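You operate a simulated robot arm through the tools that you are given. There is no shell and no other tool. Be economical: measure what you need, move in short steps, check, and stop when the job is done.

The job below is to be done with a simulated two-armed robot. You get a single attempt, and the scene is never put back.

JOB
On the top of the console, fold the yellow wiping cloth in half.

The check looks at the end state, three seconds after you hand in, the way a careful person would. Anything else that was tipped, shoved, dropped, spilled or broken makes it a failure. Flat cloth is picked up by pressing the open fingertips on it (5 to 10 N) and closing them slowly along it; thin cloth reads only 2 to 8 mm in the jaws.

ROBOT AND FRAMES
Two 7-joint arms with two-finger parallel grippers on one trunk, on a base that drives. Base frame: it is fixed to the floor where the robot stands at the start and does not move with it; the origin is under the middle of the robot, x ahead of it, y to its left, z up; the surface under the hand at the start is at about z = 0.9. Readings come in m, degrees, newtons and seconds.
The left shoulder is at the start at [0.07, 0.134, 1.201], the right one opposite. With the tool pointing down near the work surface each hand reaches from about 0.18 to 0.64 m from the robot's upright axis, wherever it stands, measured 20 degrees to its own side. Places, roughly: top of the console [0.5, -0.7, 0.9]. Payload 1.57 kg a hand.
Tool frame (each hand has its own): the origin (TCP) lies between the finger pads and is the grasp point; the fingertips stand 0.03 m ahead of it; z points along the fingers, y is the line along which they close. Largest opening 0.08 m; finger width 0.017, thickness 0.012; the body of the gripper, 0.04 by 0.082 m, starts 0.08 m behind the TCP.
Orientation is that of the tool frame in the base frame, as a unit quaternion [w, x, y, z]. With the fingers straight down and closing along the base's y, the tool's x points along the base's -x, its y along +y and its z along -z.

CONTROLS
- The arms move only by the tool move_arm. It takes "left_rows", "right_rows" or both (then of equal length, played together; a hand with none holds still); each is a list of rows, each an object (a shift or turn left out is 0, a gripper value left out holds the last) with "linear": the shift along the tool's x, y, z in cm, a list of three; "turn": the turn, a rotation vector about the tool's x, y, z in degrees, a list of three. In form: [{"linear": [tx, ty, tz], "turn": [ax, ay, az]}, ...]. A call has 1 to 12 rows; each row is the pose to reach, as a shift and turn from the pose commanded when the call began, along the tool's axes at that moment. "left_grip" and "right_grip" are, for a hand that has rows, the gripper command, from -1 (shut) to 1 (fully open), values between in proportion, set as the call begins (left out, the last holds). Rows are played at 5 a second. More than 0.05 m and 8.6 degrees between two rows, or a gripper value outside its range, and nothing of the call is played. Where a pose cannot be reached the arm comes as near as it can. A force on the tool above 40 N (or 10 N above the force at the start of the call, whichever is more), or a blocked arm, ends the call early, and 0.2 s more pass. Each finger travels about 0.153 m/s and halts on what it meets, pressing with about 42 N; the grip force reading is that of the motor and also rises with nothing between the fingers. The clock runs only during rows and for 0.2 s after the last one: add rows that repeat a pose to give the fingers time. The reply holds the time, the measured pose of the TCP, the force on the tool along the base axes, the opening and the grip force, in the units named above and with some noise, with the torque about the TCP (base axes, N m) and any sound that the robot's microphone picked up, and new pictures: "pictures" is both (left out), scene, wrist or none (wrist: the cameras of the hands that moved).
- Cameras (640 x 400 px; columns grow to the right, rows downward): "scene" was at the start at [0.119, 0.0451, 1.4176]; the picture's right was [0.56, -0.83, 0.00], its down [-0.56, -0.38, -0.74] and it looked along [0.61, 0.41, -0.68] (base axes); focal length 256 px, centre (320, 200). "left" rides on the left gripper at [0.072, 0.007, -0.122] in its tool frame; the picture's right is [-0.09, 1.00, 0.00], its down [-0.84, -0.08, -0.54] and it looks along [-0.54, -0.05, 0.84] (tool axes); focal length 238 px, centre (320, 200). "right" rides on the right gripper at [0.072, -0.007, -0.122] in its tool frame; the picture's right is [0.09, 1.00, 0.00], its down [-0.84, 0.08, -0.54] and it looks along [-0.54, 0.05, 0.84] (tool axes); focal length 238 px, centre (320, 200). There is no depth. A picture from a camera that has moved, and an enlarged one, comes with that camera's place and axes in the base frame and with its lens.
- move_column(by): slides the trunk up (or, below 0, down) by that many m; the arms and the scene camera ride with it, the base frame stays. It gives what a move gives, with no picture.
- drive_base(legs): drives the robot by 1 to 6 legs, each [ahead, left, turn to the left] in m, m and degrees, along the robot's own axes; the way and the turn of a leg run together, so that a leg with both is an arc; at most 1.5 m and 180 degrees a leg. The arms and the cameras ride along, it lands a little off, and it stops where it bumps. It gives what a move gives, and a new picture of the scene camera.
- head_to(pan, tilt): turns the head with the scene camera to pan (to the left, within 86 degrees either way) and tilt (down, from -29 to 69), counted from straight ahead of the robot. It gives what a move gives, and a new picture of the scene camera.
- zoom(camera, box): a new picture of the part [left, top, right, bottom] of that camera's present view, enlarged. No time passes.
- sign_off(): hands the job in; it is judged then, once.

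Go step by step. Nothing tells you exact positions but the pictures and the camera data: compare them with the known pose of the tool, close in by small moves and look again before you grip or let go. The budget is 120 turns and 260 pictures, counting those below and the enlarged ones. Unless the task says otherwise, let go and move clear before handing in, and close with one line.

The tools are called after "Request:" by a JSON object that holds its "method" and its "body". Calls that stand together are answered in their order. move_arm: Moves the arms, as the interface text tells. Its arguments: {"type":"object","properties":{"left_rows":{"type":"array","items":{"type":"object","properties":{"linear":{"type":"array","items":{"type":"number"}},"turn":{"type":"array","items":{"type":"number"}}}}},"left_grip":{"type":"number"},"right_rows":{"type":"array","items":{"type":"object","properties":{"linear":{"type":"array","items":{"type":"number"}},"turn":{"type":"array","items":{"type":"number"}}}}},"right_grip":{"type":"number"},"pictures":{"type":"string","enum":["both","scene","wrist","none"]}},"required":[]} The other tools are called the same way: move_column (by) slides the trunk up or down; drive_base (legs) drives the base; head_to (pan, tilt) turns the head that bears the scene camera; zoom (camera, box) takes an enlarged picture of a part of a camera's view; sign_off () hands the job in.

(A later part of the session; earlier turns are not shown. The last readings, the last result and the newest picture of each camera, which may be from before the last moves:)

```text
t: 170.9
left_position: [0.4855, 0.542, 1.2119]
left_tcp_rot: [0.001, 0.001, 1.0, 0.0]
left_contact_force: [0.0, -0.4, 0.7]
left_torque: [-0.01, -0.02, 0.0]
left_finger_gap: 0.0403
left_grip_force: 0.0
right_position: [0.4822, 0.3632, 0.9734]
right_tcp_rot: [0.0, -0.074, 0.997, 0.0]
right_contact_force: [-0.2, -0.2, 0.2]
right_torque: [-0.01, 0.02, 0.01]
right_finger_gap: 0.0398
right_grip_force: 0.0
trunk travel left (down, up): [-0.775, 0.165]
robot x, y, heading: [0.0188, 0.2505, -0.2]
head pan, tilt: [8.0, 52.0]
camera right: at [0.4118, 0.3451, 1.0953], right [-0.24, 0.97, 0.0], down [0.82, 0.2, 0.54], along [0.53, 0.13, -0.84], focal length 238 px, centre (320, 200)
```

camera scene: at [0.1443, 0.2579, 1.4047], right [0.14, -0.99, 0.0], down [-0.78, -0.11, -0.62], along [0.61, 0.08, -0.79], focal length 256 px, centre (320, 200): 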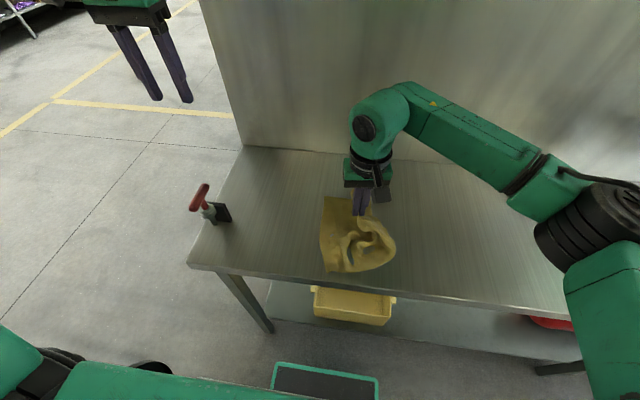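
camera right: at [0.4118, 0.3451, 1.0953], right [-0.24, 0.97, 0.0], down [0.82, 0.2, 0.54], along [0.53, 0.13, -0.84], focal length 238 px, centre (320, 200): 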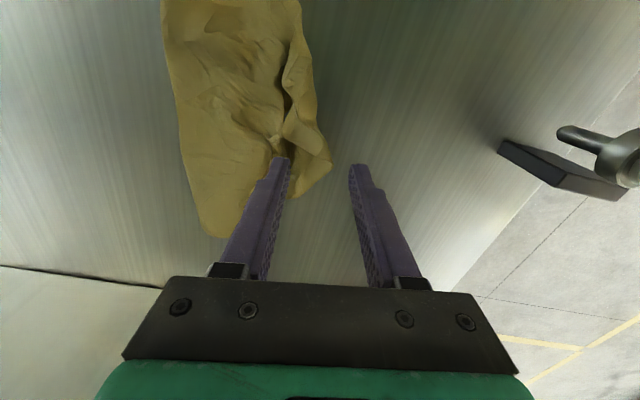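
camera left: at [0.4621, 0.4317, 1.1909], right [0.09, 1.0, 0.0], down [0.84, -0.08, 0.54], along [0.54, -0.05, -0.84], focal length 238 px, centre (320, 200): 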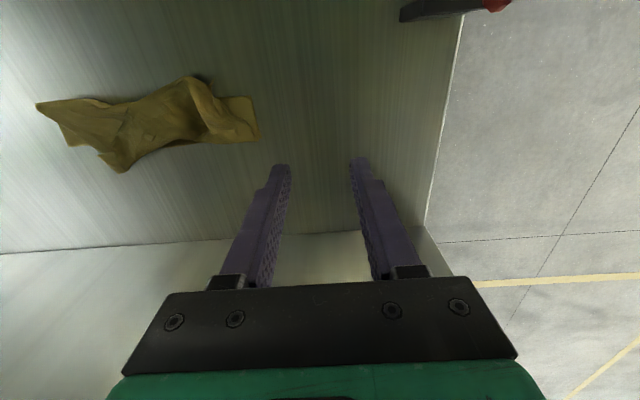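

The pointed part lies between y 0.345 and 0.375 at x≈0.49. I'll pinch it and lift a little to learn which layer it belongs to.

Request:
{"method": "move_arm", "body": {"right_rows": [{"linear": [-0.6, -0.5, 1]}, {"linear": [-0.6, -0.5, 2.5]}, {"linear": [-0.6, -0.5, 3.9]}, {"linear": [-0.6, -0.5, 4.15]}, {"linear": [-0.6, -0.5, 4.15]}], "pictures": "none"}}

Request:
{"method": "move_arm", "body": {"right_rows": [{"linear": [0, 0, 0.05]}, {"linear": [0, 0, 0.05]}], "right_grip": -0.35, "pictures": "none"}}

Request:
{"method": "move_arm", "body": {"right_rows": [{"linear": [0, 0, 0]}, {"linear": [0, 0, 0]}], "right_grip": -0.7, "pictures": "none"}}

Request:
{"method": "move_arm", "body": {"right_rows": [{"linear": [0, 0, 0]}, {"linear": [0, 0, 0]}], "right_grip": -1, "pictures": "none"}}

Request:
{"method": "move_arm", "body": {"right_rows": [{"linear": [0, 0, -2]}, {"linear": [0, 0, -4]}, {"linear": [0, 0, -5]}, {"linear": [0, 0, -5]}], "pictures": "wrist"}}

Request:
{"method": "zoom", "body": {"camera": "scene", "box": [248, 180, 392, 270]}}

```text
t: 172.1
left_position: [0.4848, 0.5419, 1.2114]
left_tcp_rot: [0.001, 0.001, 1.0, 0.0]
left_contact_force: [0.9, 0.1, 1.0]
left_torque: [0.01, 0.01, -0.02]
left_finger_gap: 0.04
left_grip_force: 0.1
right_position: [0.4906, 0.3602, 0.931]
right_tcp_rot: [0.001, -0.073, 0.997, 0.0]
right_contact_force: [0.5, -0.8, 10.7]
right_torque: [-0.35, -0.06, 0.01]
right_finger_gap: 0.0405
right_grip_force: 0.4
trunk travel left (down, up): [-0.775, 0.165]
robot x, y, heading: [0.0197, 0.2504, -0.2]
head pan, tilt: [8.0, 52.0]
```

```text
t: 172.7
left_position: [0.484, 0.5421, 1.212]
left_tcp_rot: [0.002, 0.001, 1.0, 0.0]
left_contact_force: [-0.4, -0.4, -0.2]
left_torque: [0.0, 0.0, 0.01]
left_finger_gap: 0.04
left_grip_force: 0.1
right_position: [0.4894, 0.3593, 0.9316]
right_tcp_rot: [0.002, -0.073, 0.997, -0.001]
right_contact_force: [0.6, 1.7, 14.1]
right_torque: [-0.28, -0.11, 0.01]
right_finger_gap: 0.0248
right_grip_force: 0.1
trunk travel left (down, up): [-0.775, 0.165]
robot x, y, heading: [0.0192, 0.249, 0.1]
head pan, tilt: [8.0, 52.0]
```

```text
t: 173.3
left_position: [0.484, 0.543, 1.2114]
left_tcp_rot: [0.002, 0.001, 1.0, 0.0]
left_contact_force: [0.9, -0.1, 0.6]
left_torque: [0.01, 0.02, -0.01]
left_finger_gap: 0.0399
left_grip_force: 0.1
right_position: [0.4893, 0.3583, 0.9324]
right_tcp_rot: [0.002, -0.074, 0.997, 0.0]
right_contact_force: [-0.1, 1.9, 16.1]
right_torque: [-0.19, -0.08, 0.02]
right_finger_gap: 0.0105
right_grip_force: 0.2
trunk travel left (down, up): [-0.775, 0.165]
robot x, y, heading: [0.0227, 0.251, -0.1]
head pan, tilt: [8.0, 52.0]
```

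```text
t: 173.9
left_position: [0.4833, 0.5408, 1.2118]
left_tcp_rot: [0.002, 0.001, 1.0, 0.001]
left_contact_force: [0.7, 0.9, 0.0]
left_torque: [0.0, -0.02, 0.0]
left_finger_gap: 0.0397
left_grip_force: 0.2
right_position: [0.4897, 0.3585, 0.9311]
right_tcp_rot: [0.002, -0.072, 0.997, 0.0]
right_contact_force: [1.1, -2.0, 17.6]
right_torque: [-0.26, -0.02, -0.01]
right_finger_gap: 0.0019
right_grip_force: 23.7
trunk travel left (down, up): [-0.775, 0.165]
robot x, y, heading: [0.0167, 0.2489, -0.2]
head pan, tilt: [8.0, 52.0]
```

```text
t: 174.9
left_position: [0.4848, 0.5429, 1.2101]
left_tcp_rot: [0.0, 0.001, 1.0, 0.001]
left_contact_force: [-0.5, 0.5, -0.3]
left_torque: [-0.01, 0.06, 0.02]
left_finger_gap: 0.0397
left_grip_force: 0.1
right_position: [0.4902, 0.3605, 0.9806]
right_tcp_rot: [0.0, -0.073, 0.997, 0.0]
right_contact_force: [0.5, 0.1, -0.5]
right_torque: [-0.04, 0.01, 0.01]
right_finger_gap: 0.0019
right_grip_force: 23.8
trunk travel left (down, up): [-0.775, 0.165]
robot x, y, heading: [0.0193, 0.2503, -0.4]
head pan, tilt: [8.0, 52.0]
camera right: at [0.4206, 0.3419, 1.1028], right [-0.24, 0.97, 0.0], down [0.82, 0.2, 0.54], along [0.53, 0.13, -0.84], focal length 238 px, centre (320, 200)
```

right: 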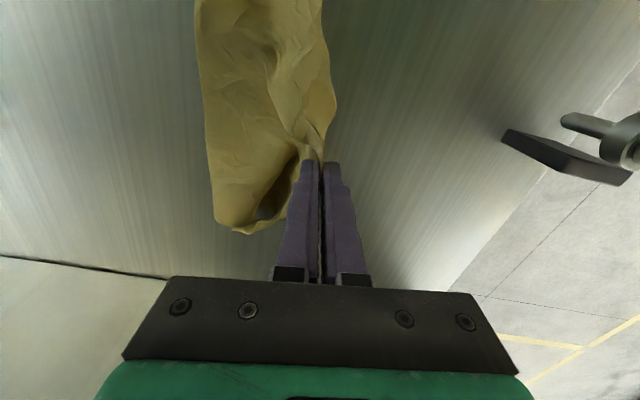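

```text
4.44 times, centred on (320, 225) of scene
camera zoom: at [0.1448, 0.2584, 1.4046], right [0.14, -0.99, 0.0], down [-0.78, -0.11, -0.62], along [0.61, 0.08, -0.79], focal length 1136 px, centre (320, 89)
```

zoom: 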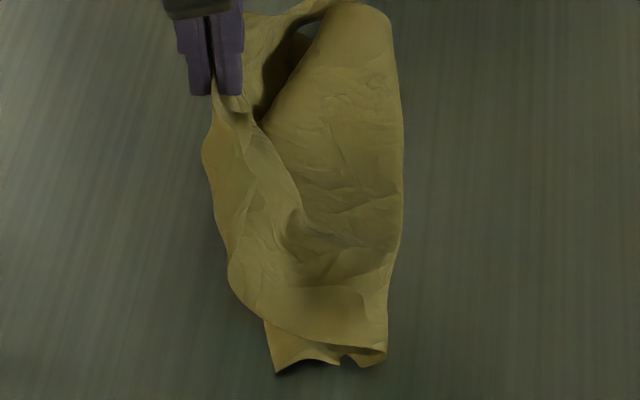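

It's the flap's upper layer near its far corner. I'll carry it far-right to about (0.535, 0.325), so that the flap's corner lies over the bottom's far-left corner, lower and release.

Request:
{"method": "move_arm", "body": {"right_rows": [{"linear": [-1, -1, -0.5]}, {"linear": [-2, -2, -0.5]}, {"linear": [-3, -3.1, 0]}, {"linear": [-3.9, -4.1, 1]}, {"linear": [-3.9, -4.1, 2.5]}, {"linear": [-3.9, -4.1, 4.3]}, {"linear": [-3.9, -4.1, 4.3]}], "pictures": "none"}}

Request:
{"method": "move_arm", "body": {"right_rows": [{"linear": [0, 0, 0]}, {"linear": [0, 0, 0]}, {"linear": [0, 0, 0]}], "right_grip": -0.4, "pictures": "none"}}

Request:
{"method": "move_arm", "body": {"right_rows": [{"linear": [0, 0, -4]}, {"linear": [0, 0, -8]}, {"linear": [0, -4, -10]}, {"linear": [0, -8, -10]}, {"linear": [0, -12, -10]}, {"linear": [0, -16, -10]}, {"linear": [0, -20, -10]}, {"linear": [0, -24, -10]}, {"linear": [0, -24, -10]}], "pictures": "none"}}

Request:
{"method": "zoom", "body": {"camera": "scene", "box": [248, 175, 392, 265]}}

```text
t: 176.5
left_position: [0.4856, 0.5416, 1.2109]
left_tcp_rot: [0.002, 0.001, 1.0, 0.0]
left_contact_force: [0.1, 0.1, -0.6]
left_torque: [-0.05, 0.0, 0.02]
left_finger_gap: 0.0399
left_grip_force: 0.1
right_position: [0.5349, 0.3244, 0.9362]
right_tcp_rot: [-0.001, -0.074, 0.997, 0.0]
right_contact_force: [0.3, -0.6, 0.7]
right_torque: [0.04, 0.02, 0.01]
right_finger_gap: 0.0018
right_grip_force: 23.5
trunk travel left (down, up): [-0.775, 0.165]
robot x, y, heading: [0.0184, 0.2487, -0.4]
head pan, tilt: [8.0, 52.0]
```

```text
t: 177.3
left_position: [0.4852, 0.5418, 1.211]
left_tcp_rot: [0.001, 0.001, 1.0, 0.0]
left_contact_force: [0.1, 0.5, 0.0]
left_torque: [0.03, -0.04, 0.02]
left_finger_gap: 0.04
left_grip_force: 0.0
right_position: [0.5355, 0.3235, 0.9366]
right_tcp_rot: [0.0, -0.073, 0.997, 0.001]
right_contact_force: [-0.2, -0.2, -0.5]
right_torque: [0.0, 0.0, 0.01]
right_finger_gap: 0.0239
right_grip_force: 0.1
trunk travel left (down, up): [-0.775, 0.165]
robot x, y, heading: [0.0179, 0.2483, 0.1]
head pan, tilt: [8.0, 52.0]
```

```text
t: 179.3
left_position: [0.4854, 0.5431, 1.2098]
left_tcp_rot: [0.0, 0.001, 1.0, -0.001]
left_contact_force: [0.1, 0.8, 0.0]
left_torque: [-0.05, 0.02, -0.01]
left_finger_gap: 0.0398
left_grip_force: 0.1
right_position: [0.5703, 0.0875, 1.0373]
right_tcp_rot: [0.0, -0.073, 0.997, 0.0]
right_contact_force: [-0.2, -0.6, -1.0]
right_torque: [0.01, -0.02, -0.01]
right_finger_gap: 0.024
right_grip_force: 0.0
trunk travel left (down, up): [-0.775, 0.165]
robot x, y, heading: [0.0191, 0.2502, 0.0]
head pan, tilt: [8.0, 52.0]
```

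```text
4.44 times, centred on (320, 220) of scene
camera zoom: at [0.1445, 0.2589, 1.4047], right [0.14, -0.99, 0.0], down [-0.78, -0.11, -0.62], along [0.61, 0.08, -0.79], focal length 1136 px, centre (320, 111)
```

zoom: 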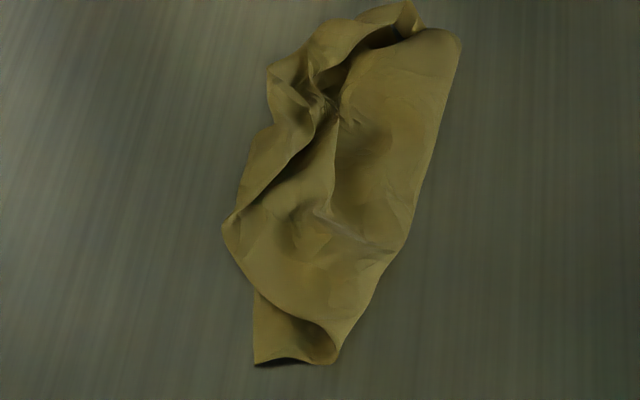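

The flap is still rumpled. I'll do a clean reset: grip the flap's near corner (0.453, 0.345) and pull it out to the right to flatten the near half.

Request:
{"method": "move_arm", "body": {"right_rows": [{"linear": [1.3, 4.5, -1]}, {"linear": [2.6, 9, -2]}, {"linear": [3.9, 13.5, -2]}, {"linear": [5.2, 18, -1]}, {"linear": [6.4, 22, 1]}, {"linear": [7.5, 26, 3]}, {"linear": [7.7, 26.7, 5.5]}, {"linear": [7.7, 26.7, 7.7]}, {"linear": [7.7, 26.7, 7.7]}], "right_grip": 0.1, "pictures": "wrist"}}

```text
t: 181.3
left_position: [0.4853, 0.5432, 1.2109]
left_tcp_rot: [0.001, 0.001, 1.0, 0.0]
left_contact_force: [-0.5, -0.6, 0.5]
left_torque: [-0.01, 0.02, 0.01]
left_finger_gap: 0.04
left_grip_force: 0.0
right_position: [0.4539, 0.3395, 0.9596]
right_tcp_rot: [0.0, -0.072, 0.997, 0.0]
right_contact_force: [-0.2, -0.4, 0.1]
right_torque: [0.01, -0.01, 0.02]
right_finger_gap: 0.0442
right_grip_force: 0.1
trunk travel left (down, up): [-0.775, 0.165]
robot x, y, heading: [0.0215, 0.247, -0.2]
head pan, tilt: [8.0, 52.0]
camera right: at [0.384, 0.3225, 1.0827], right [-0.24, 0.97, 0.0], down [0.82, 0.2, 0.54], along [0.53, 0.13, -0.84], focal length 238 px, centre (320, 200)
```

right: 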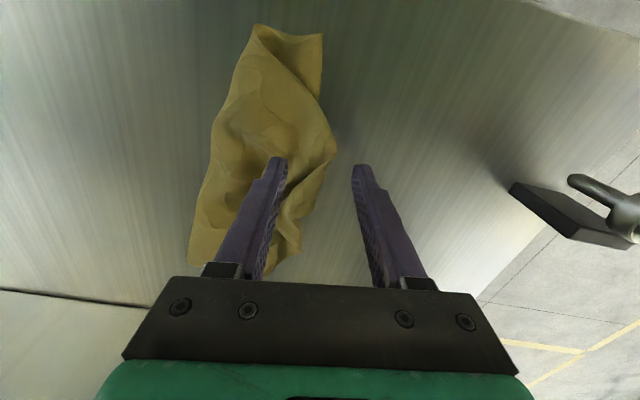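

The corner is between the fingers. I'll press, close, lift and then pull it out to the right and toward the robot, in one sequence.

Request:
{"method": "move_arm", "body": {"right_rows": [{"linear": [0.1, -0.3, 1.3]}, {"linear": [0.1, -0.3, 2.4]}, {"linear": [0.1, -0.3, 2.85]}, {"linear": [0.1, -0.3, 2.85]}], "pictures": "none"}}

Request:
{"method": "move_arm", "body": {"right_rows": [{"linear": [0, 0, 0]}, {"linear": [0, 0, 0]}], "right_grip": -0.35, "pictures": "none"}}

Request:
{"method": "move_arm", "body": {"right_rows": [{"linear": [0, 0, 0]}, {"linear": [0, 0, 0]}], "right_grip": -0.7, "pictures": "none"}}

Request:
{"method": "move_arm", "body": {"right_rows": [{"linear": [0, 0, 0]}, {"linear": [0, 0, 0]}], "right_grip": -1, "pictures": "none"}}

Request:
{"method": "move_arm", "body": {"right_rows": [{"linear": [0, 0, -3]}, {"linear": [0.5, -1, -6]}, {"linear": [1.5, -3.5, -7.5]}, {"linear": [2.7, -6.5, -7.5]}, {"linear": [4, -9.5, -7]}, {"linear": [5.3, -12.5, -6]}, {"linear": [6.7, -15.5, -5]}, {"linear": [8, -18, -3.5]}, {"linear": [9.2, -20, -2]}, {"linear": [10.2, -21.4, -0.6]}, {"linear": [10.2, -21.4, -0.6]}], "pictures": "none"}}

Request:
{"method": "zoom", "body": {"camera": "scene", "box": [272, 175, 432, 275]}}

```text
t: 182.3
left_position: [0.4854, 0.5421, 1.2113]
left_tcp_rot: [0.001, 0.001, 1.0, 0.0]
left_contact_force: [0.6, -0.6, -0.3]
left_torque: [-0.01, -0.02, 0.01]
left_finger_gap: 0.0399
left_grip_force: 0.0
right_position: [0.4535, 0.3367, 0.933]
right_tcp_rot: [0.0, -0.073, 0.997, 0.0]
right_contact_force: [0.8, -0.5, 0.0]
right_torque: [0.02, 0.02, -0.02]
right_finger_gap: 0.0438
right_grip_force: 0.1
trunk travel left (down, up): [-0.775, 0.165]
robot x, y, heading: [0.023, 0.2506, 0.2]
head pan, tilt: [8.0, 52.0]
```

```text
t: 182.9
left_position: [0.4859, 0.5427, 1.2103]
left_tcp_rot: [0.001, 0.0, 1.0, 0.0]
left_contact_force: [0.0, 0.3, -0.3]
left_torque: [0.0, 0.0, -0.03]
left_finger_gap: 0.0398
left_grip_force: 0.0
right_position: [0.4538, 0.3369, 0.9319]
right_tcp_rot: [0.0, -0.073, 0.997, 0.0]
right_contact_force: [-0.5, 0.9, 0.9]
right_torque: [0.02, 0.03, 0.03]
right_finger_gap: 0.026
right_grip_force: 0.1
trunk travel left (down, up): [-0.775, 0.165]
robot x, y, heading: [0.0183, 0.248, -0.1]
head pan, tilt: [8.0, 52.0]
```

```text
t: 183.5
left_position: [0.4853, 0.5412, 1.21]
left_tcp_rot: [0.001, 0.002, 1.0, 0.0]
left_contact_force: [-0.2, 0.1, -0.2]
left_torque: [0.01, -0.01, -0.01]
left_finger_gap: 0.04
left_grip_force: 0.1
right_position: [0.4542, 0.3359, 0.9316]
right_tcp_rot: [0.0, -0.073, 0.997, 0.0]
right_contact_force: [0.7, -0.7, 0.8]
right_torque: [-0.02, -0.02, 0.0]
right_finger_gap: 0.0118
right_grip_force: 0.1
trunk travel left (down, up): [-0.775, 0.165]
robot x, y, heading: [0.0198, 0.2535, -0.2]
head pan, tilt: [8.0, 52.0]
```

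```text
t: 184.1
left_position: [0.4865, 0.5424, 1.2108]
left_tcp_rot: [0.001, 0.001, 1.0, 0.001]
left_contact_force: [-0.1, -0.7, -0.5]
left_torque: [-0.06, -0.03, -0.01]
left_finger_gap: 0.0401
left_grip_force: 0.1
right_position: [0.4548, 0.3369, 0.9324]
right_tcp_rot: [0.0, -0.074, 0.997, 0.0]
right_contact_force: [0.1, -0.8, 0.4]
right_torque: [0.0, 0.0, 0.0]
right_finger_gap: 0.002
right_grip_force: 24.2
trunk travel left (down, up): [-0.775, 0.165]
robot x, y, heading: [0.0177, 0.2465, -0.2]
head pan, tilt: [8.0, 52.0]
```

```text
t: 186.5
left_position: [0.4846, 0.5418, 1.2092]
left_tcp_rot: [0.0, 0.001, 1.0, 0.0]
left_contact_force: [0.1, -0.6, 0.2]
left_torque: [-0.03, -0.02, -0.05]
left_finger_gap: 0.0398
left_grip_force: 0.0
right_position: [0.3847, 0.1105, 0.9378]
right_tcp_rot: [0.0, -0.073, 0.997, -0.001]
right_contact_force: [0.3, -0.4, -0.3]
right_torque: [0.04, 0.03, -0.04]
right_finger_gap: 0.002
right_grip_force: 23.0
trunk travel left (down, up): [-0.775, 0.165]
robot x, y, heading: [0.019, 0.2504, -0.3]
head pan, tilt: [8.0, 52.0]
```

```text
4.00 times, centred on (352, 225) of scene
camera zoom: at [0.1446, 0.2587, 1.4047], right [0.14, -0.99, 0.0], down [-0.78, -0.11, -0.62], along [0.61, 0.08, -0.79], focal length 1022 px, centre (192, 100)
```

zoom: 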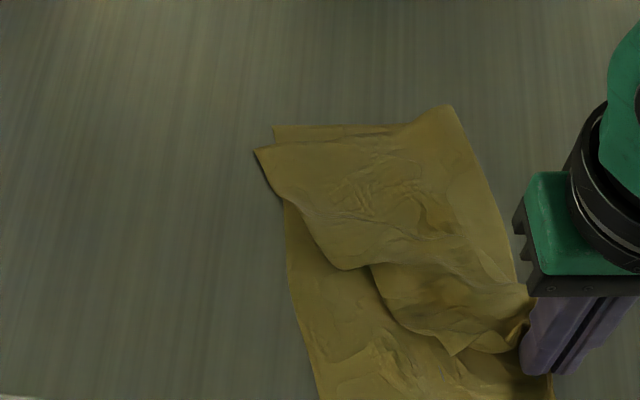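

Excellent: pulling it out straightened everything. The far part of the flap now lies right (corner within about 1.5 cm of its partner), and I hold the near corner of the same edge. I'll swing it over to the bottom's near-left corner, landing about (0.35, 0.205).

Request:
{"method": "move_arm", "body": {"right_rows": [{"linear": [0, 0, -3]}, {"linear": [0, 0, -5.5]}, {"linear": [0.25, 1.05, -8.3]}, {"linear": [0.43, 2.6, -9.3]}, {"linear": [0.7, 4.15, -9.2]}, {"linear": [1.07, 5.8, -8.2]}, {"linear": [1.46, 7.3, -6.3]}, {"linear": [1.76, 8.65, -4]}, {"linear": [2.04, 9.5, -1.8]}, {"linear": [2.08, 9.9, -0.2]}, {"linear": [2.08, 9.9, -0.2]}], "pictures": "wrist"}}

Request:
{"method": "zoom", "body": {"camera": "scene", "box": [288, 185, 448, 310]}}

```text
t: 188.9
left_position: [0.4858, 0.5429, 1.2111]
left_tcp_rot: [0.001, 0.001, 1.0, 0.0]
left_contact_force: [-0.2, 0.0, -0.1]
left_torque: [-0.04, 0.0, 0.0]
left_finger_gap: 0.0399
left_grip_force: 0.1
right_position: [0.3498, 0.2053, 0.9377]
right_tcp_rot: [0.0, -0.072, 0.997, 0.0]
right_contact_force: [-0.3, -1.0, 1.5]
right_torque: [0.02, -0.02, -0.01]
right_finger_gap: 0.0021
right_grip_force: 24.2
trunk travel left (down, up): [-0.775, 0.165]
robot x, y, heading: [0.0206, 0.2519, -0.2]
head pan, tilt: [8.0, 52.0]
camera right: at [0.2799, 0.1871, 1.0606], right [-0.24, 0.97, 0.0], down [0.82, 0.2, 0.54], along [0.53, 0.13, -0.84], focal length 238 px, centre (320, 200)
```

right: 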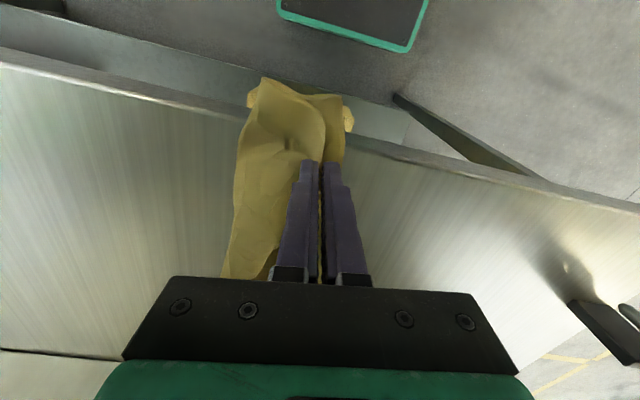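

```text
3.20 times, centred on (368, 248) of scene
camera zoom: at [0.1441, 0.2581, 1.4047], right [0.14, -0.99, 0.0], down [-0.78, -0.11, -0.62], along [0.61, 0.08, -0.79], focal length 818 px, centre (166, 48)
```

zoom: 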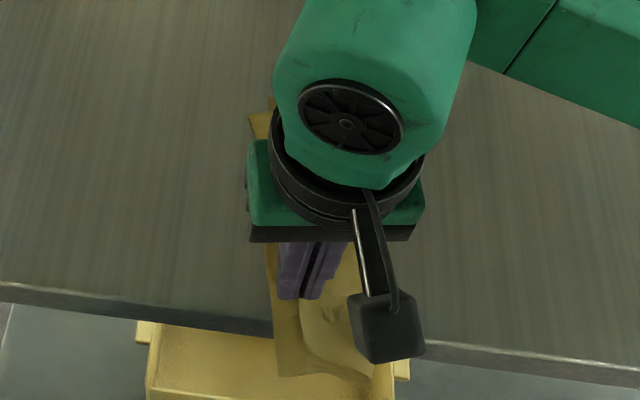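

Very good placement. The flap's near corner is still about 3 cm short toward the robot, so I'll draw it 2.8 cm nearer before letting go.

Request:
{"method": "move_arm", "body": {"right_rows": [{"linear": [0.5, 0, -0.8]}, {"linear": [1.3, 0.2, -1]}, {"linear": [2.1, 0.4, -1]}, {"linear": [2.8, 0.6, -0.6]}, {"linear": [2.8, 0.6, 0]}, {"linear": [2.8, 0.6, 0]}], "pictures": "none"}}

Request:
{"method": "move_arm", "body": {"right_rows": [{"linear": [0, 0, 0]}, {"linear": [0, 0, 0]}, {"linear": [0, 0, 0]}], "right_grip": -0.4, "pictures": "none"}}

Request:
{"method": "move_arm", "body": {"right_rows": [{"linear": [0, 0, -4]}, {"linear": [0, 0, -8]}, {"linear": [0, -4, -10]}, {"linear": [-2, -8, -10]}, {"linear": [-3, -12, -10]}, {"linear": [-4, -16, -10]}, {"linear": [-5, -20, -10]}, {"linear": [-6, -24, -10]}, {"linear": [-6, -24, -10]}], "pictures": "none"}}

Request:
{"method": "zoom", "body": {"camera": "scene", "box": [288, 190, 448, 300]}}

```text
t: 190.3
left_position: [0.4862, 0.5427, 1.2103]
left_tcp_rot: [0.001, 0.001, 1.0, 0.0]
left_contact_force: [-0.5, 0.3, -0.2]
left_torque: [0.01, -0.01, -0.02]
left_finger_gap: 0.0398
left_grip_force: 0.0
right_position: [0.322, 0.2071, 0.9394]
right_tcp_rot: [0.0, -0.073, 0.997, 0.0]
right_contact_force: [-0.3, 0.1, 1.2]
right_torque: [0.01, -0.01, 0.02]
right_finger_gap: 0.0019
right_grip_force: 23.4
trunk travel left (down, up): [-0.775, 0.165]
robot x, y, heading: [0.021, 0.25, -0.0]
head pan, tilt: [8.0, 52.0]
```

```text
t: 191.1
left_position: [0.4861, 0.5416, 1.2117]
left_tcp_rot: [0.001, 0.001, 1.0, 0.0]
left_contact_force: [-1.2, -0.8, 0.4]
left_torque: [0.0, -0.02, 0.02]
left_finger_gap: 0.0399
left_grip_force: 0.0
right_position: [0.3218, 0.2064, 0.9382]
right_tcp_rot: [0.0, -0.074, 0.997, 0.0]
right_contact_force: [0.1, -0.8, 0.1]
right_torque: [-0.03, -0.02, 0.04]
right_finger_gap: 0.024
right_grip_force: 0.0
trunk travel left (down, up): [-0.775, 0.165]
robot x, y, heading: [0.0181, 0.2504, -0.3]
head pan, tilt: [8.0, 52.0]
```

```text
t: 193.1
left_position: [0.4853, 0.5432, 1.2113]
left_tcp_rot: [0.001, 0.0, 1.0, 0.0]
left_contact_force: [0.4, -0.1, 0.3]
left_torque: [0.0, -0.01, 0.01]
left_finger_gap: 0.04
left_grip_force: 0.1
right_position: [0.416, -0.0206, 1.0394]
right_tcp_rot: [0.0, -0.073, 0.997, 0.0]
right_contact_force: [-0.3, -0.6, -0.6]
right_torque: [-0.02, 0.01, -0.02]
right_finger_gap: 0.0241
right_grip_force: 0.1
trunk travel left (down, up): [-0.775, 0.165]
robot x, y, heading: [0.022, 0.2444, -0.3]
head pan, tilt: [8.0, 52.0]
```

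```text
3.64 times, centred on (368, 245) of scene
camera zoom: at [0.1443, 0.2585, 1.4047], right [0.14, -0.99, 0.0], down [-0.78, -0.11, -0.62], along [0.61, 0.08, -0.79], focal length 929 px, centre (146, 36)
```

zoom: 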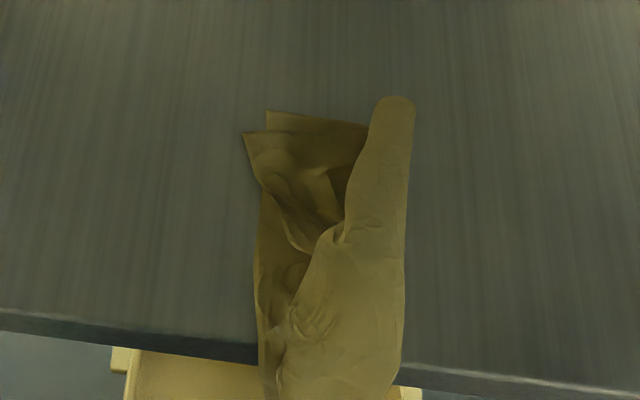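

It now reads as a proper half fold: far corners within ~1.5 cm, flap edge along the left edge, smooth fold on the right. It overhangs the front edge, so I'll press on it and slide it forward 7 cm.

Request:
{"method": "move_arm", "body": {"right_rows": [{"linear": [-0.3, 4.5, 0]}, {"linear": [-0.6, 9, 0.5]}, {"linear": [-0.9, 13.5, 1]}, {"linear": [-1.2, 17.5, 2.5]}, {"linear": [-1.4, 20.5, 5]}, {"linear": [-1.4, 20.5, 8]}, {"linear": [-1.4, 20.5, 10.2]}, {"linear": [-1.4, 20.5, 10.85]}, {"linear": [-1.4, 20.5, 10.95]}, {"linear": [-1.4, 20.5, 10.95]}], "right_grip": 0.5, "pictures": "none"}}

Request:
{"method": "move_arm", "body": {"right_rows": [{"linear": [-0.5, -0.05, 0]}, {"linear": [-1.3, -0.15, 0]}, {"linear": [-2.2, -0.3, 0]}, {"linear": [-3.1, -0.45, 0]}, {"linear": [-4, -0.55, 0]}, {"linear": [-4.9, -0.7, 0]}, {"linear": [-5.8, -0.85, 0]}, {"linear": [-6.7, -1, 0]}, {"linear": [-7.5, -1.1, 0]}, {"linear": [-7.5, -1.1, 0]}], "pictures": "none"}}

Request:
{"method": "move_arm", "body": {"right_rows": [{"linear": [0, 0, -4]}, {"linear": [0, 0, -8]}, {"linear": [0, -4, -10]}, {"linear": [0, -8, -10]}, {"linear": [0, -12, -10]}, {"linear": [0, -16, -10]}, {"linear": [0, -20, -10]}, {"linear": [0, -24, -10]}, {"linear": [0, -24, -10]}], "pictures": "none"}}

Request:
{"method": "zoom", "body": {"camera": "scene", "box": [288, 175, 448, 275]}}

Request:
{"method": "zoom", "body": {"camera": "right", "box": [320, 20, 640, 220]}}

```text
t: 195.3
left_position: [0.4843, 0.5438, 1.2108]
left_tcp_rot: [0.001, 0.001, 1.0, 0.0]
left_contact_force: [0.6, 0.3, 0.5]
left_torque: [-0.01, -0.02, -0.03]
left_finger_gap: 0.0402
left_grip_force: 0.0
right_position: [0.399, 0.1837, 0.9313]
right_tcp_rot: [0.002, -0.071, 0.997, 0.0]
right_contact_force: [2.0, -0.2, 16.0]
right_torque: [0.25, -0.17, -0.02]
right_finger_gap: 0.0594
right_grip_force: 0.0
trunk travel left (down, up): [-0.775, 0.165]
robot x, y, heading: [0.0222, 0.2492, -0.2]
head pan, tilt: [8.0, 52.0]
```

```text
t: 197.5
left_position: [0.4838, 0.5413, 1.2109]
left_tcp_rot: [0.002, 0.0, 1.0, 0.001]
left_contact_force: [-0.4, 0.6, -0.1]
left_torque: [-0.01, 0.01, -0.02]
left_finger_gap: 0.04
left_grip_force: 0.1
right_position: [0.4723, 0.1847, 0.9315]
right_tcp_rot: [0.002, -0.072, 0.997, 0.0]
right_contact_force: [-3.1, -0.4, 19.3]
right_torque: [0.43, 0.05, 0.01]
right_finger_gap: 0.0601
right_grip_force: 0.6
trunk travel left (down, up): [-0.775, 0.165]
robot x, y, heading: [0.019, 0.2472, -0.5]
head pan, tilt: [8.0, 52.0]
```

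```text
t: 199.5
left_position: [0.4858, 0.5428, 1.2097]
left_tcp_rot: [0.001, 0.001, 1.0, 0.0]
left_contact_force: [0.5, -0.6, -0.2]
left_torque: [-0.01, 0.02, 0.01]
left_finger_gap: 0.0398
left_grip_force: 0.1
right_position: [0.5084, -0.0436, 1.0301]
right_tcp_rot: [0.001, -0.071, 0.997, -0.001]
right_contact_force: [-0.4, 0.2, -0.3]
right_torque: [0.03, 0.02, 0.02]
right_finger_gap: 0.06
right_grip_force: 0.0
right hand out of reach, approached as far as the arm can: row 8, 9
trunk travel left (down, up): [-0.775, 0.165]
robot x, y, heading: [0.016, 0.2488, -0.2]
head pan, tilt: [8.0, 52.0]
```

```text
4.00 times, centred on (368, 225) of scene
camera zoom: at [0.1446, 0.2587, 1.4047], right [0.14, -0.99, 0.0], down [-0.78, -0.11, -0.62], along [0.61, 0.08, -0.79], focal length 1022 px, centre (128, 100)
```

zoom: 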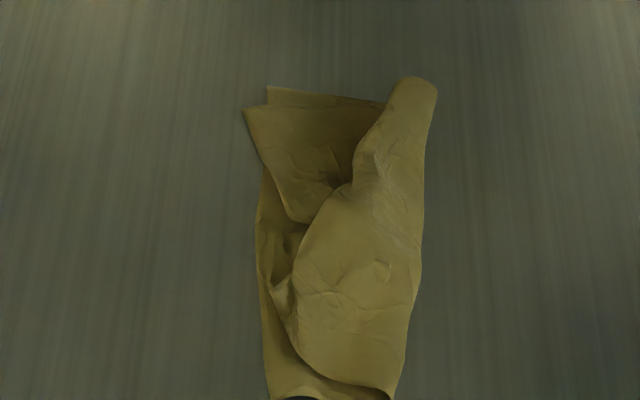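

```text
2.00 times, centred on (480, 120) of right
camera zoom: at [0.4375, -0.0614, 1.1523], right [-0.23, 0.97, 0.0], down [0.82, 0.2, 0.54], along [0.53, 0.12, -0.84], focal length 477 px, centre (0, 360)
```

zoom: 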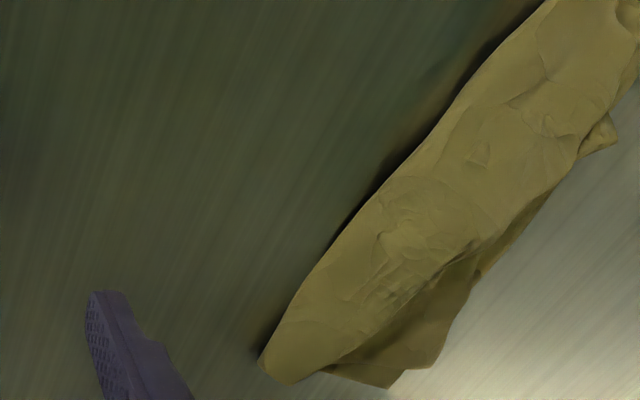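

Fully on the table and nearly there. The flap's near corner sits at about (0.414, 0.218) and should reach (0.352, 0.214). I'll pinch it and draw it 6 cm toward the robot.

Request:
{"method": "move_arm", "body": {"right_rows": [{"linear": [0.9, 4.3, -1]}, {"linear": [1.8, 8.6, -1]}, {"linear": [2.7, 12.9, -1]}, {"linear": [3.6, 17.2, 0]}, {"linear": [4.5, 21.5, 2]}, {"linear": [5.2, 24.9, 4]}, {"linear": [5.2, 24.9, 7]}, {"linear": [5.2, 24.9, 7]}], "right_grip": -0.2, "pictures": "wrist"}}

```text
t: 201.3
left_position: [0.4847, 0.542, 1.2113]
left_tcp_rot: [0.001, 0.001, 1.0, -0.001]
left_contact_force: [-0.6, 0.2, 0.7]
left_torque: [0.01, -0.04, -0.03]
left_finger_gap: 0.0399
left_grip_force: 0.2
right_position: [0.4196, 0.1945, 0.9605]
right_tcp_rot: [0.0, -0.073, 0.997, 0.001]
right_contact_force: [0.5, -0.3, -0.1]
right_torque: [0.03, 0.02, 0.0]
right_finger_gap: 0.0318
right_grip_force: 0.0
trunk travel left (down, up): [-0.775, 0.165]
robot x, y, heading: [0.0203, 0.2476, -0.1]
head pan, tilt: [8.0, 52.0]
camera right: at [0.3498, 0.1765, 1.0827], right [-0.24, 0.97, 0.0], down [0.82, 0.2, 0.54], along [0.53, 0.13, -0.84], focal length 238 px, centre (320, 200)
```

right: 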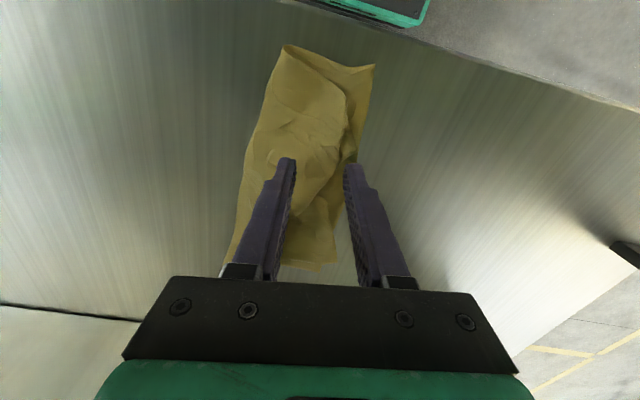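

Seen closer, the flap's near corner (≈0.380, 0.204) is about 3 cm from its partner (0.352, 0.214). I'll pinch just inside it, lift slightly, draw it over 3 cm and release.

Request:
{"method": "move_arm", "body": {"right_rows": [{"linear": [2.5, -0.1, 0.5]}, {"linear": [2.5, -0.1, 1.8]}, {"linear": [2.5, -0.1, 2.7]}, {"linear": [2.5, -0.1, 2.95]}, {"linear": [2.5, -0.1, 2.95]}], "pictures": "none"}}

Request:
{"method": "move_arm", "body": {"right_rows": [{"linear": [0, 0, 0]}], "right_grip": -0.4, "pictures": "none"}}

Request:
{"method": "move_arm", "body": {"right_rows": [{"linear": [0, 0, 0]}], "right_grip": -0.6, "pictures": "none"}}

Request:
{"method": "move_arm", "body": {"right_rows": [{"linear": [0, 0, 0]}], "right_grip": -0.8, "pictures": "none"}}

Request:
{"method": "move_arm", "body": {"right_rows": [{"linear": [0, 0, 0]}, {"linear": [0, 0, 0]}], "right_grip": -1, "pictures": "wrist"}}

```text
t: 202.5
left_position: [0.484, 0.5423, 1.2117]
left_tcp_rot: [0.001, 0.001, 1.0, -0.001]
left_contact_force: [0.9, -0.1, -0.1]
left_torque: [0.0, -0.04, -0.02]
left_finger_gap: 0.0402
left_grip_force: 0.1
right_position: [0.3957, 0.191, 0.9329]
right_tcp_rot: [0.003, -0.073, 0.997, 0.001]
right_contact_force: [2.4, -0.2, 20.5]
right_torque: [0.3, -0.15, 0.01]
right_finger_gap: 0.0314
right_grip_force: 0.1
trunk travel left (down, up): [-0.775, 0.165]
robot x, y, heading: [0.0224, 0.2486, -0.2]
head pan, tilt: [8.0, 52.0]
```

```text
t: 202.9
left_position: [0.4831, 0.5422, 1.2124]
left_tcp_rot: [0.001, 0.001, 1.0, 0.0]
left_contact_force: [0.7, -0.9, 0.2]
left_torque: [-0.03, 0.0, 0.04]
left_finger_gap: 0.0398
left_grip_force: 0.0
right_position: [0.3953, 0.1919, 0.931]
right_tcp_rot: [0.002, -0.073, 0.997, 0.0]
right_contact_force: [1.9, 1.4, 25.2]
right_torque: [0.33, -0.18, -0.03]
right_finger_gap: 0.024
right_grip_force: 0.0
trunk travel left (down, up): [-0.775, 0.165]
robot x, y, heading: [0.0172, 0.2487, -0.1]
head pan, tilt: [8.0, 52.0]
```

```text
t: 203.3
left_position: [0.483, 0.5424, 1.2134]
left_tcp_rot: [0.002, 0.001, 1.0, 0.001]
left_contact_force: [0.3, 1.7, 0.3]
left_torque: [0.0, 0.04, 0.0]
left_finger_gap: 0.04
left_grip_force: 0.1
right_position: [0.3944, 0.1909, 0.9317]
right_tcp_rot: [0.002, -0.073, 0.997, 0.0]
right_contact_force: [0.2, 0.0, 28.9]
right_torque: [0.22, -0.22, 0.01]
right_finger_gap: 0.0142
right_grip_force: 0.0
trunk travel left (down, up): [-0.775, 0.165]
robot x, y, heading: [0.0214, 0.2514, -0.2]
head pan, tilt: [8.0, 52.0]
```

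```text
t: 203.7
left_position: [0.483, 0.5425, 1.2122]
left_tcp_rot: [0.002, 0.001, 1.0, 0.0]
left_contact_force: [-0.1, -0.3, 0.4]
left_torque: [0.03, 0.03, -0.04]
left_finger_gap: 0.0402
left_grip_force: 0.1
right_position: [0.3932, 0.1912, 0.9321]
right_tcp_rot: [0.003, -0.073, 0.997, 0.0]
right_contact_force: [0.3, 3.2, 28.6]
right_torque: [0.23, -0.16, 0.0]
right_finger_gap: 0.0091
right_grip_force: 6.8
trunk travel left (down, up): [-0.775, 0.165]
robot x, y, heading: [0.0188, 0.2495, -0.1]
head pan, tilt: [8.0, 52.0]
```

```text
t: 204.3
left_position: [0.4816, 0.5433, 1.2127]
left_tcp_rot: [0.003, 0.001, 1.0, 0.001]
left_contact_force: [0.1, 0.1, 0.7]
left_torque: [0.0, 0.03, 0.0]
left_finger_gap: 0.04
left_grip_force: 0.1
right_position: [0.3936, 0.1911, 0.9328]
right_tcp_rot: [0.003, -0.074, 0.997, 0.0]
right_contact_force: [-1.2, -0.1, 30.7]
right_torque: [0.06, -0.18, -0.03]
right_finger_gap: 0.0019
right_grip_force: 23.6
trunk travel left (down, up): [-0.775, 0.165]
robot x, y, heading: [0.0168, 0.2494, -0.1]
head pan, tilt: [8.0, 52.0]
camera right: at [0.3228, 0.173, 1.0544], right [-0.24, 0.97, 0.0], down [0.81, 0.2, 0.55], along [0.53, 0.13, -0.84], focal length 238 px, centre (320, 200)
```

right: 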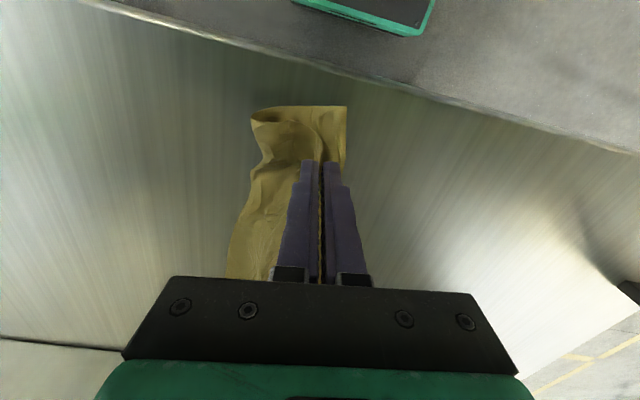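

A single-layer bite (1.9 mm). Now lifting slightly, drawing it nearer by 3 cm, lowering, and releasing.

Request:
{"method": "move_arm", "body": {"right_rows": [{"linear": [0, 0, -1]}, {"linear": [0.5, 0.2, -2]}, {"linear": [1.3, 0.7, -2.2]}, {"linear": [2.1, 1.2, -2]}, {"linear": [3, 1.6, -1.4]}, {"linear": [3, 1.6, -0.6]}, {"linear": [3, 1.6, -0.6]}], "pictures": "none"}}

Request:
{"method": "move_arm", "body": {"right_rows": [{"linear": [0, 0, 0]}, {"linear": [0, 0, 0]}, {"linear": [0, 0, 0]}], "right_grip": -0.4, "pictures": "none"}}

Request:
{"method": "move_arm", "body": {"right_rows": [{"linear": [0, 0, -4]}, {"linear": [0, 0, -8]}, {"linear": [0, -4, -10]}, {"linear": [0, -8, -10]}, {"linear": [0, -12, -10]}, {"linear": [0, -16, -10]}, {"linear": [0, -20, -10]}, {"linear": [0, -20, -10]}], "pictures": "none"}}

Request:
{"method": "zoom", "body": {"camera": "scene", "box": [288, 180, 448, 280]}}

```text
t: 205.9
left_position: [0.4868, 0.5415, 1.2107]
left_tcp_rot: [0.001, 0.001, 1.0, 0.001]
left_contact_force: [0.0, 0.1, -0.2]
left_torque: [-0.02, 0.0, 0.02]
left_finger_gap: 0.0401
left_grip_force: 0.1
right_position: [0.3649, 0.2006, 0.9351]
right_tcp_rot: [0.0, -0.074, 0.997, 0.0]
right_contact_force: [0.1, 0.8, 0.0]
right_torque: [0.0, 0.0, 0.0]
right_finger_gap: 0.0016
right_grip_force: 23.4
trunk travel left (down, up): [-0.775, 0.165]
robot x, y, heading: [0.0205, 0.25, -0.2]
head pan, tilt: [8.0, 52.0]
```

```text
t: 206.7
left_position: [0.4858, 0.5429, 1.2099]
left_tcp_rot: [0.001, 0.001, 1.0, -0.001]
left_contact_force: [-0.1, -0.8, 1.2]
left_torque: [-0.01, -0.02, 0.02]
left_finger_gap: 0.04
left_grip_force: 0.1
right_position: [0.3649, 0.2011, 0.9354]
right_tcp_rot: [-0.001, -0.073, 0.997, 0.0]
right_contact_force: [0.7, 0.4, -0.1]
right_torque: [0.03, 0.01, -0.02]
right_finger_gap: 0.024
right_grip_force: 0.2
trunk travel left (down, up): [-0.775, 0.165]
robot x, y, heading: [0.0208, 0.2484, -0.4]
head pan, tilt: [8.0, 52.0]
```

```text
t: 208.5
left_position: [0.4867, 0.5429, 1.2107]
left_tcp_rot: [0.0, 0.001, 1.0, 0.0]
left_contact_force: [0.2, 0.8, -0.5]
left_torque: [0.02, 0.02, -0.02]
left_finger_gap: 0.0401
left_grip_force: 0.1
right_position: [0.3961, 0.004, 1.0412]
right_tcp_rot: [0.0, -0.074, 0.997, -0.001]
right_contact_force: [0.5, 0.2, -0.9]
right_torque: [0.0, -0.02, 0.02]
right_finger_gap: 0.0241
right_grip_force: 0.0
trunk travel left (down, up): [-0.775, 0.165]
robot x, y, heading: [0.0242, 0.2508, -0.2]
head pan, tilt: [8.0, 52.0]
```

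```text
4.00 times, centred on (368, 230) of scene
camera zoom: at [0.1446, 0.2591, 1.4047], right [0.14, -0.99, 0.0], down [-0.78, -0.11, -0.62], along [0.61, 0.08, -0.79], focal length 1022 px, centre (128, 80)
```

zoom: 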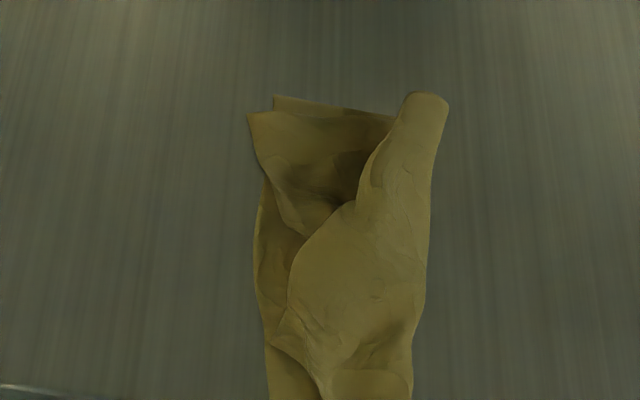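

Better. I'll check the near end, which is cut off in this view.

Request:
{"method": "zoom", "body": {"camera": "scene", "box": [312, 195, 424, 305]}}

Request:
{"method": "zoom", "body": {"camera": "right", "box": [320, 20, 640, 220]}}

```text
3.64 times, centred on (368, 250) of scene
camera zoom: at [0.1446, 0.2591, 1.4047], right [0.14, -0.99, 0.0], down [-0.78, -0.11, -0.62], along [0.61, 0.08, -0.79], focal length 929 px, centre (146, 18)
```

zoom: 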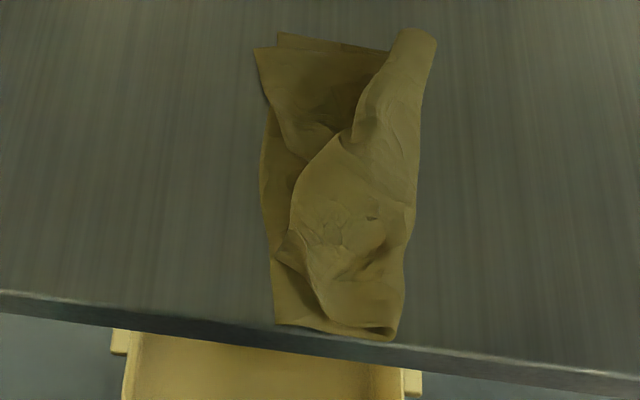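

```text
2.00 times, centred on (480, 120) of right
camera zoom: at [0.3262, -0.0131, 1.1624], right [-0.24, 0.97, 0.0], down [0.82, 0.2, 0.54], along [0.53, 0.13, -0.84], focal length 477 px, centre (0, 360)
```

zoom: 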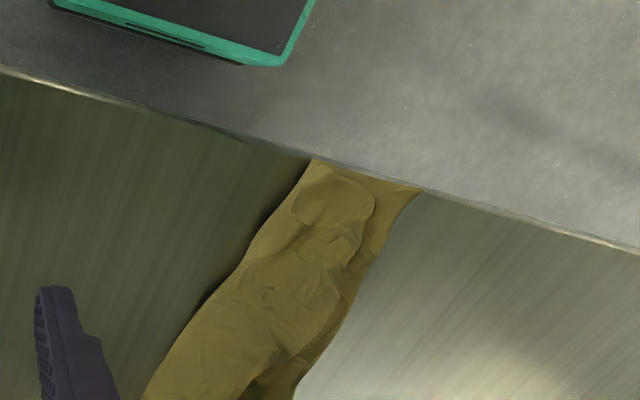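

The near flap corner is at about (0.381, 0.214), still 4–5 cm short of its partner at (0.334, 0.214). I'll pinch right at that corner, draw it over, release, and look.

Request:
{"method": "move_arm", "body": {"right_rows": [{"linear": [-0.4, 4.5, 0.5]}, {"linear": [-0.8, 9, 1]}, {"linear": [-1.2, 13.5, 2]}, {"linear": [-1.5, 17, 4]}, {"linear": [-1.7, 19.35, 6.5]}, {"linear": [-1.7, 19.35, 9]}, {"linear": [-1.7, 19.35, 10.6]}, {"linear": [-1.7, 19.35, 10.95]}, {"linear": [-1.7, 19.35, 10.95]}], "right_grip": -0.3, "pictures": "wrist"}}

Request:
{"method": "move_arm", "body": {"right_rows": [{"linear": [0, 0, 0]}], "right_grip": -0.5, "pictures": "none"}}

Request:
{"method": "move_arm", "body": {"right_rows": [{"linear": [0, 0, 0]}], "right_grip": -0.7, "pictures": "none"}}

Request:
{"method": "move_arm", "body": {"right_rows": [{"linear": [0, 0, 0]}], "right_grip": -0.85, "pictures": "none"}}

Request:
{"method": "move_arm", "body": {"right_rows": [{"linear": [0, 0, 0]}, {"linear": [0, 0, 0]}], "right_grip": -1, "pictures": "wrist"}}

```text
t: 210.4
left_position: [0.4854, 0.5418, 1.2107]
left_tcp_rot: [0.001, 0.001, 1.0, 0.0]
left_contact_force: [0.7, 0.6, -0.4]
left_torque: [0.0, 0.01, -0.04]
left_finger_gap: 0.0401
left_grip_force: 0.1
right_position: [0.3843, 0.2011, 0.9315]
right_tcp_rot: [0.007, -0.072, 0.997, 0.003]
right_contact_force: [-3.5, -0.6, 23.8]
right_torque: [-0.45, -0.05, -0.06]
right_finger_gap: 0.0282
right_grip_force: 0.1
trunk travel left (down, up): [-0.775, 0.165]
robot x, y, heading: [0.0211, 0.2496, -0.3]
head pan, tilt: [8.0, 52.0]
stopped in row 9 (right hand): the force on the tool passed its limit at 43 N (the readings are from after the stop); the commanded pose is now the measured one
camera right: at [0.3125, 0.1812, 1.0537], right [-0.24, 0.97, 0.0], down [0.81, 0.19, 0.55], along [0.54, 0.13, -0.83], focal length 238 px, centre (320, 200)
```

right: 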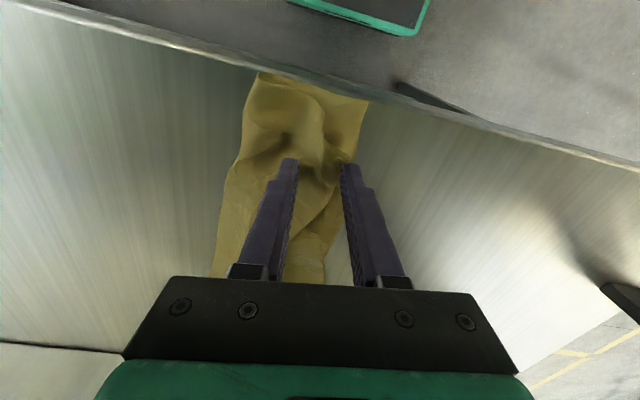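

```text
t: 210.8
left_position: [0.4817, 0.5449, 1.2114]
left_tcp_rot: [0.001, 0.0, 1.0, 0.0]
left_contact_force: [0.5, -0.1, -0.1]
left_torque: [-0.06, 0.02, -0.02]
left_finger_gap: 0.0399
left_grip_force: 0.1
right_position: [0.3833, 0.2007, 0.9318]
right_tcp_rot: [0.008, -0.073, 0.997, 0.003]
right_contact_force: [1.6, -1.5, 30.8]
right_torque: [-0.36, -0.24, 0.02]
right_finger_gap: 0.019
right_grip_force: 0.1
trunk travel left (down, up): [-0.775, 0.165]
robot x, y, heading: [0.0198, 0.2515, 0.1]
head pan, tilt: [8.0, 52.0]
```

```text
t: 211.2
left_position: [0.4826, 0.5437, 1.2118]
left_tcp_rot: [0.002, 0.001, 1.0, 0.0]
left_contact_force: [0.2, 0.4, 1.0]
left_torque: [-0.03, 0.01, 0.01]
left_finger_gap: 0.0399
left_grip_force: 0.0
right_position: [0.383, 0.2009, 0.9326]
right_tcp_rot: [0.007, -0.072, 0.997, 0.003]
right_contact_force: [2.4, -1.0, 35.2]
right_torque: [-0.28, -0.27, 0.03]
right_finger_gap: 0.0095
right_grip_force: 0.1
trunk travel left (down, up): [-0.775, 0.165]
robot x, y, heading: [0.0207, 0.2482, -0.3]
head pan, tilt: [8.0, 52.0]
```

```text
t: 211.6
left_position: [0.4829, 0.5429, 1.2121]
left_tcp_rot: [0.003, 0.001, 1.0, 0.0]
left_contact_force: [0.0, 0.5, 0.0]
left_torque: [0.02, -0.01, 0.02]
left_finger_gap: 0.0398
left_grip_force: 0.1
right_position: [0.383, 0.2007, 0.932]
right_tcp_rot: [0.006, -0.073, 0.997, 0.003]
right_contact_force: [0.6, -2.1, 37.1]
right_torque: [-0.25, -0.27, 0.04]
right_finger_gap: 0.0063
right_grip_force: 0.6
trunk travel left (down, up): [-0.775, 0.165]
robot x, y, heading: [0.0219, 0.2509, -0.1]
head pan, tilt: [8.0, 52.0]
```

```text
t: 212.2
left_position: [0.4808, 0.5421, 1.2123]
left_tcp_rot: [0.002, 0.001, 1.0, -0.001]
left_contact_force: [0.6, -0.5, 0.1]
left_torque: [0.0, 0.04, -0.03]
left_finger_gap: 0.04
left_grip_force: 0.1
right_position: [0.3817, 0.1994, 0.9323]
right_tcp_rot: [0.008, -0.073, 0.997, 0.002]
right_contact_force: [1.6, -0.2, 39.2]
right_torque: [-0.17, -0.29, 0.01]
right_finger_gap: 0.0042
right_grip_force: 24.6
trunk travel left (down, up): [-0.775, 0.165]
robot x, y, heading: [0.02, 0.2534, -0.0]
head pan, tilt: [8.0, 52.0]
camera right: at [0.3108, 0.1815, 1.0535], right [-0.23, 0.97, 0.0], down [0.81, 0.19, 0.56], along [0.54, 0.13, -0.83], focal length 238 px, centre (320, 200)
```

right: 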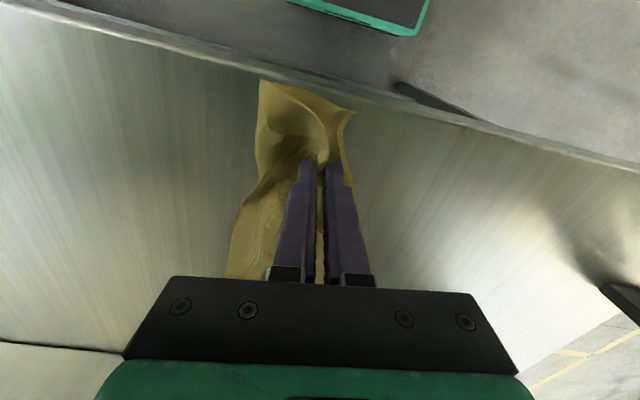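

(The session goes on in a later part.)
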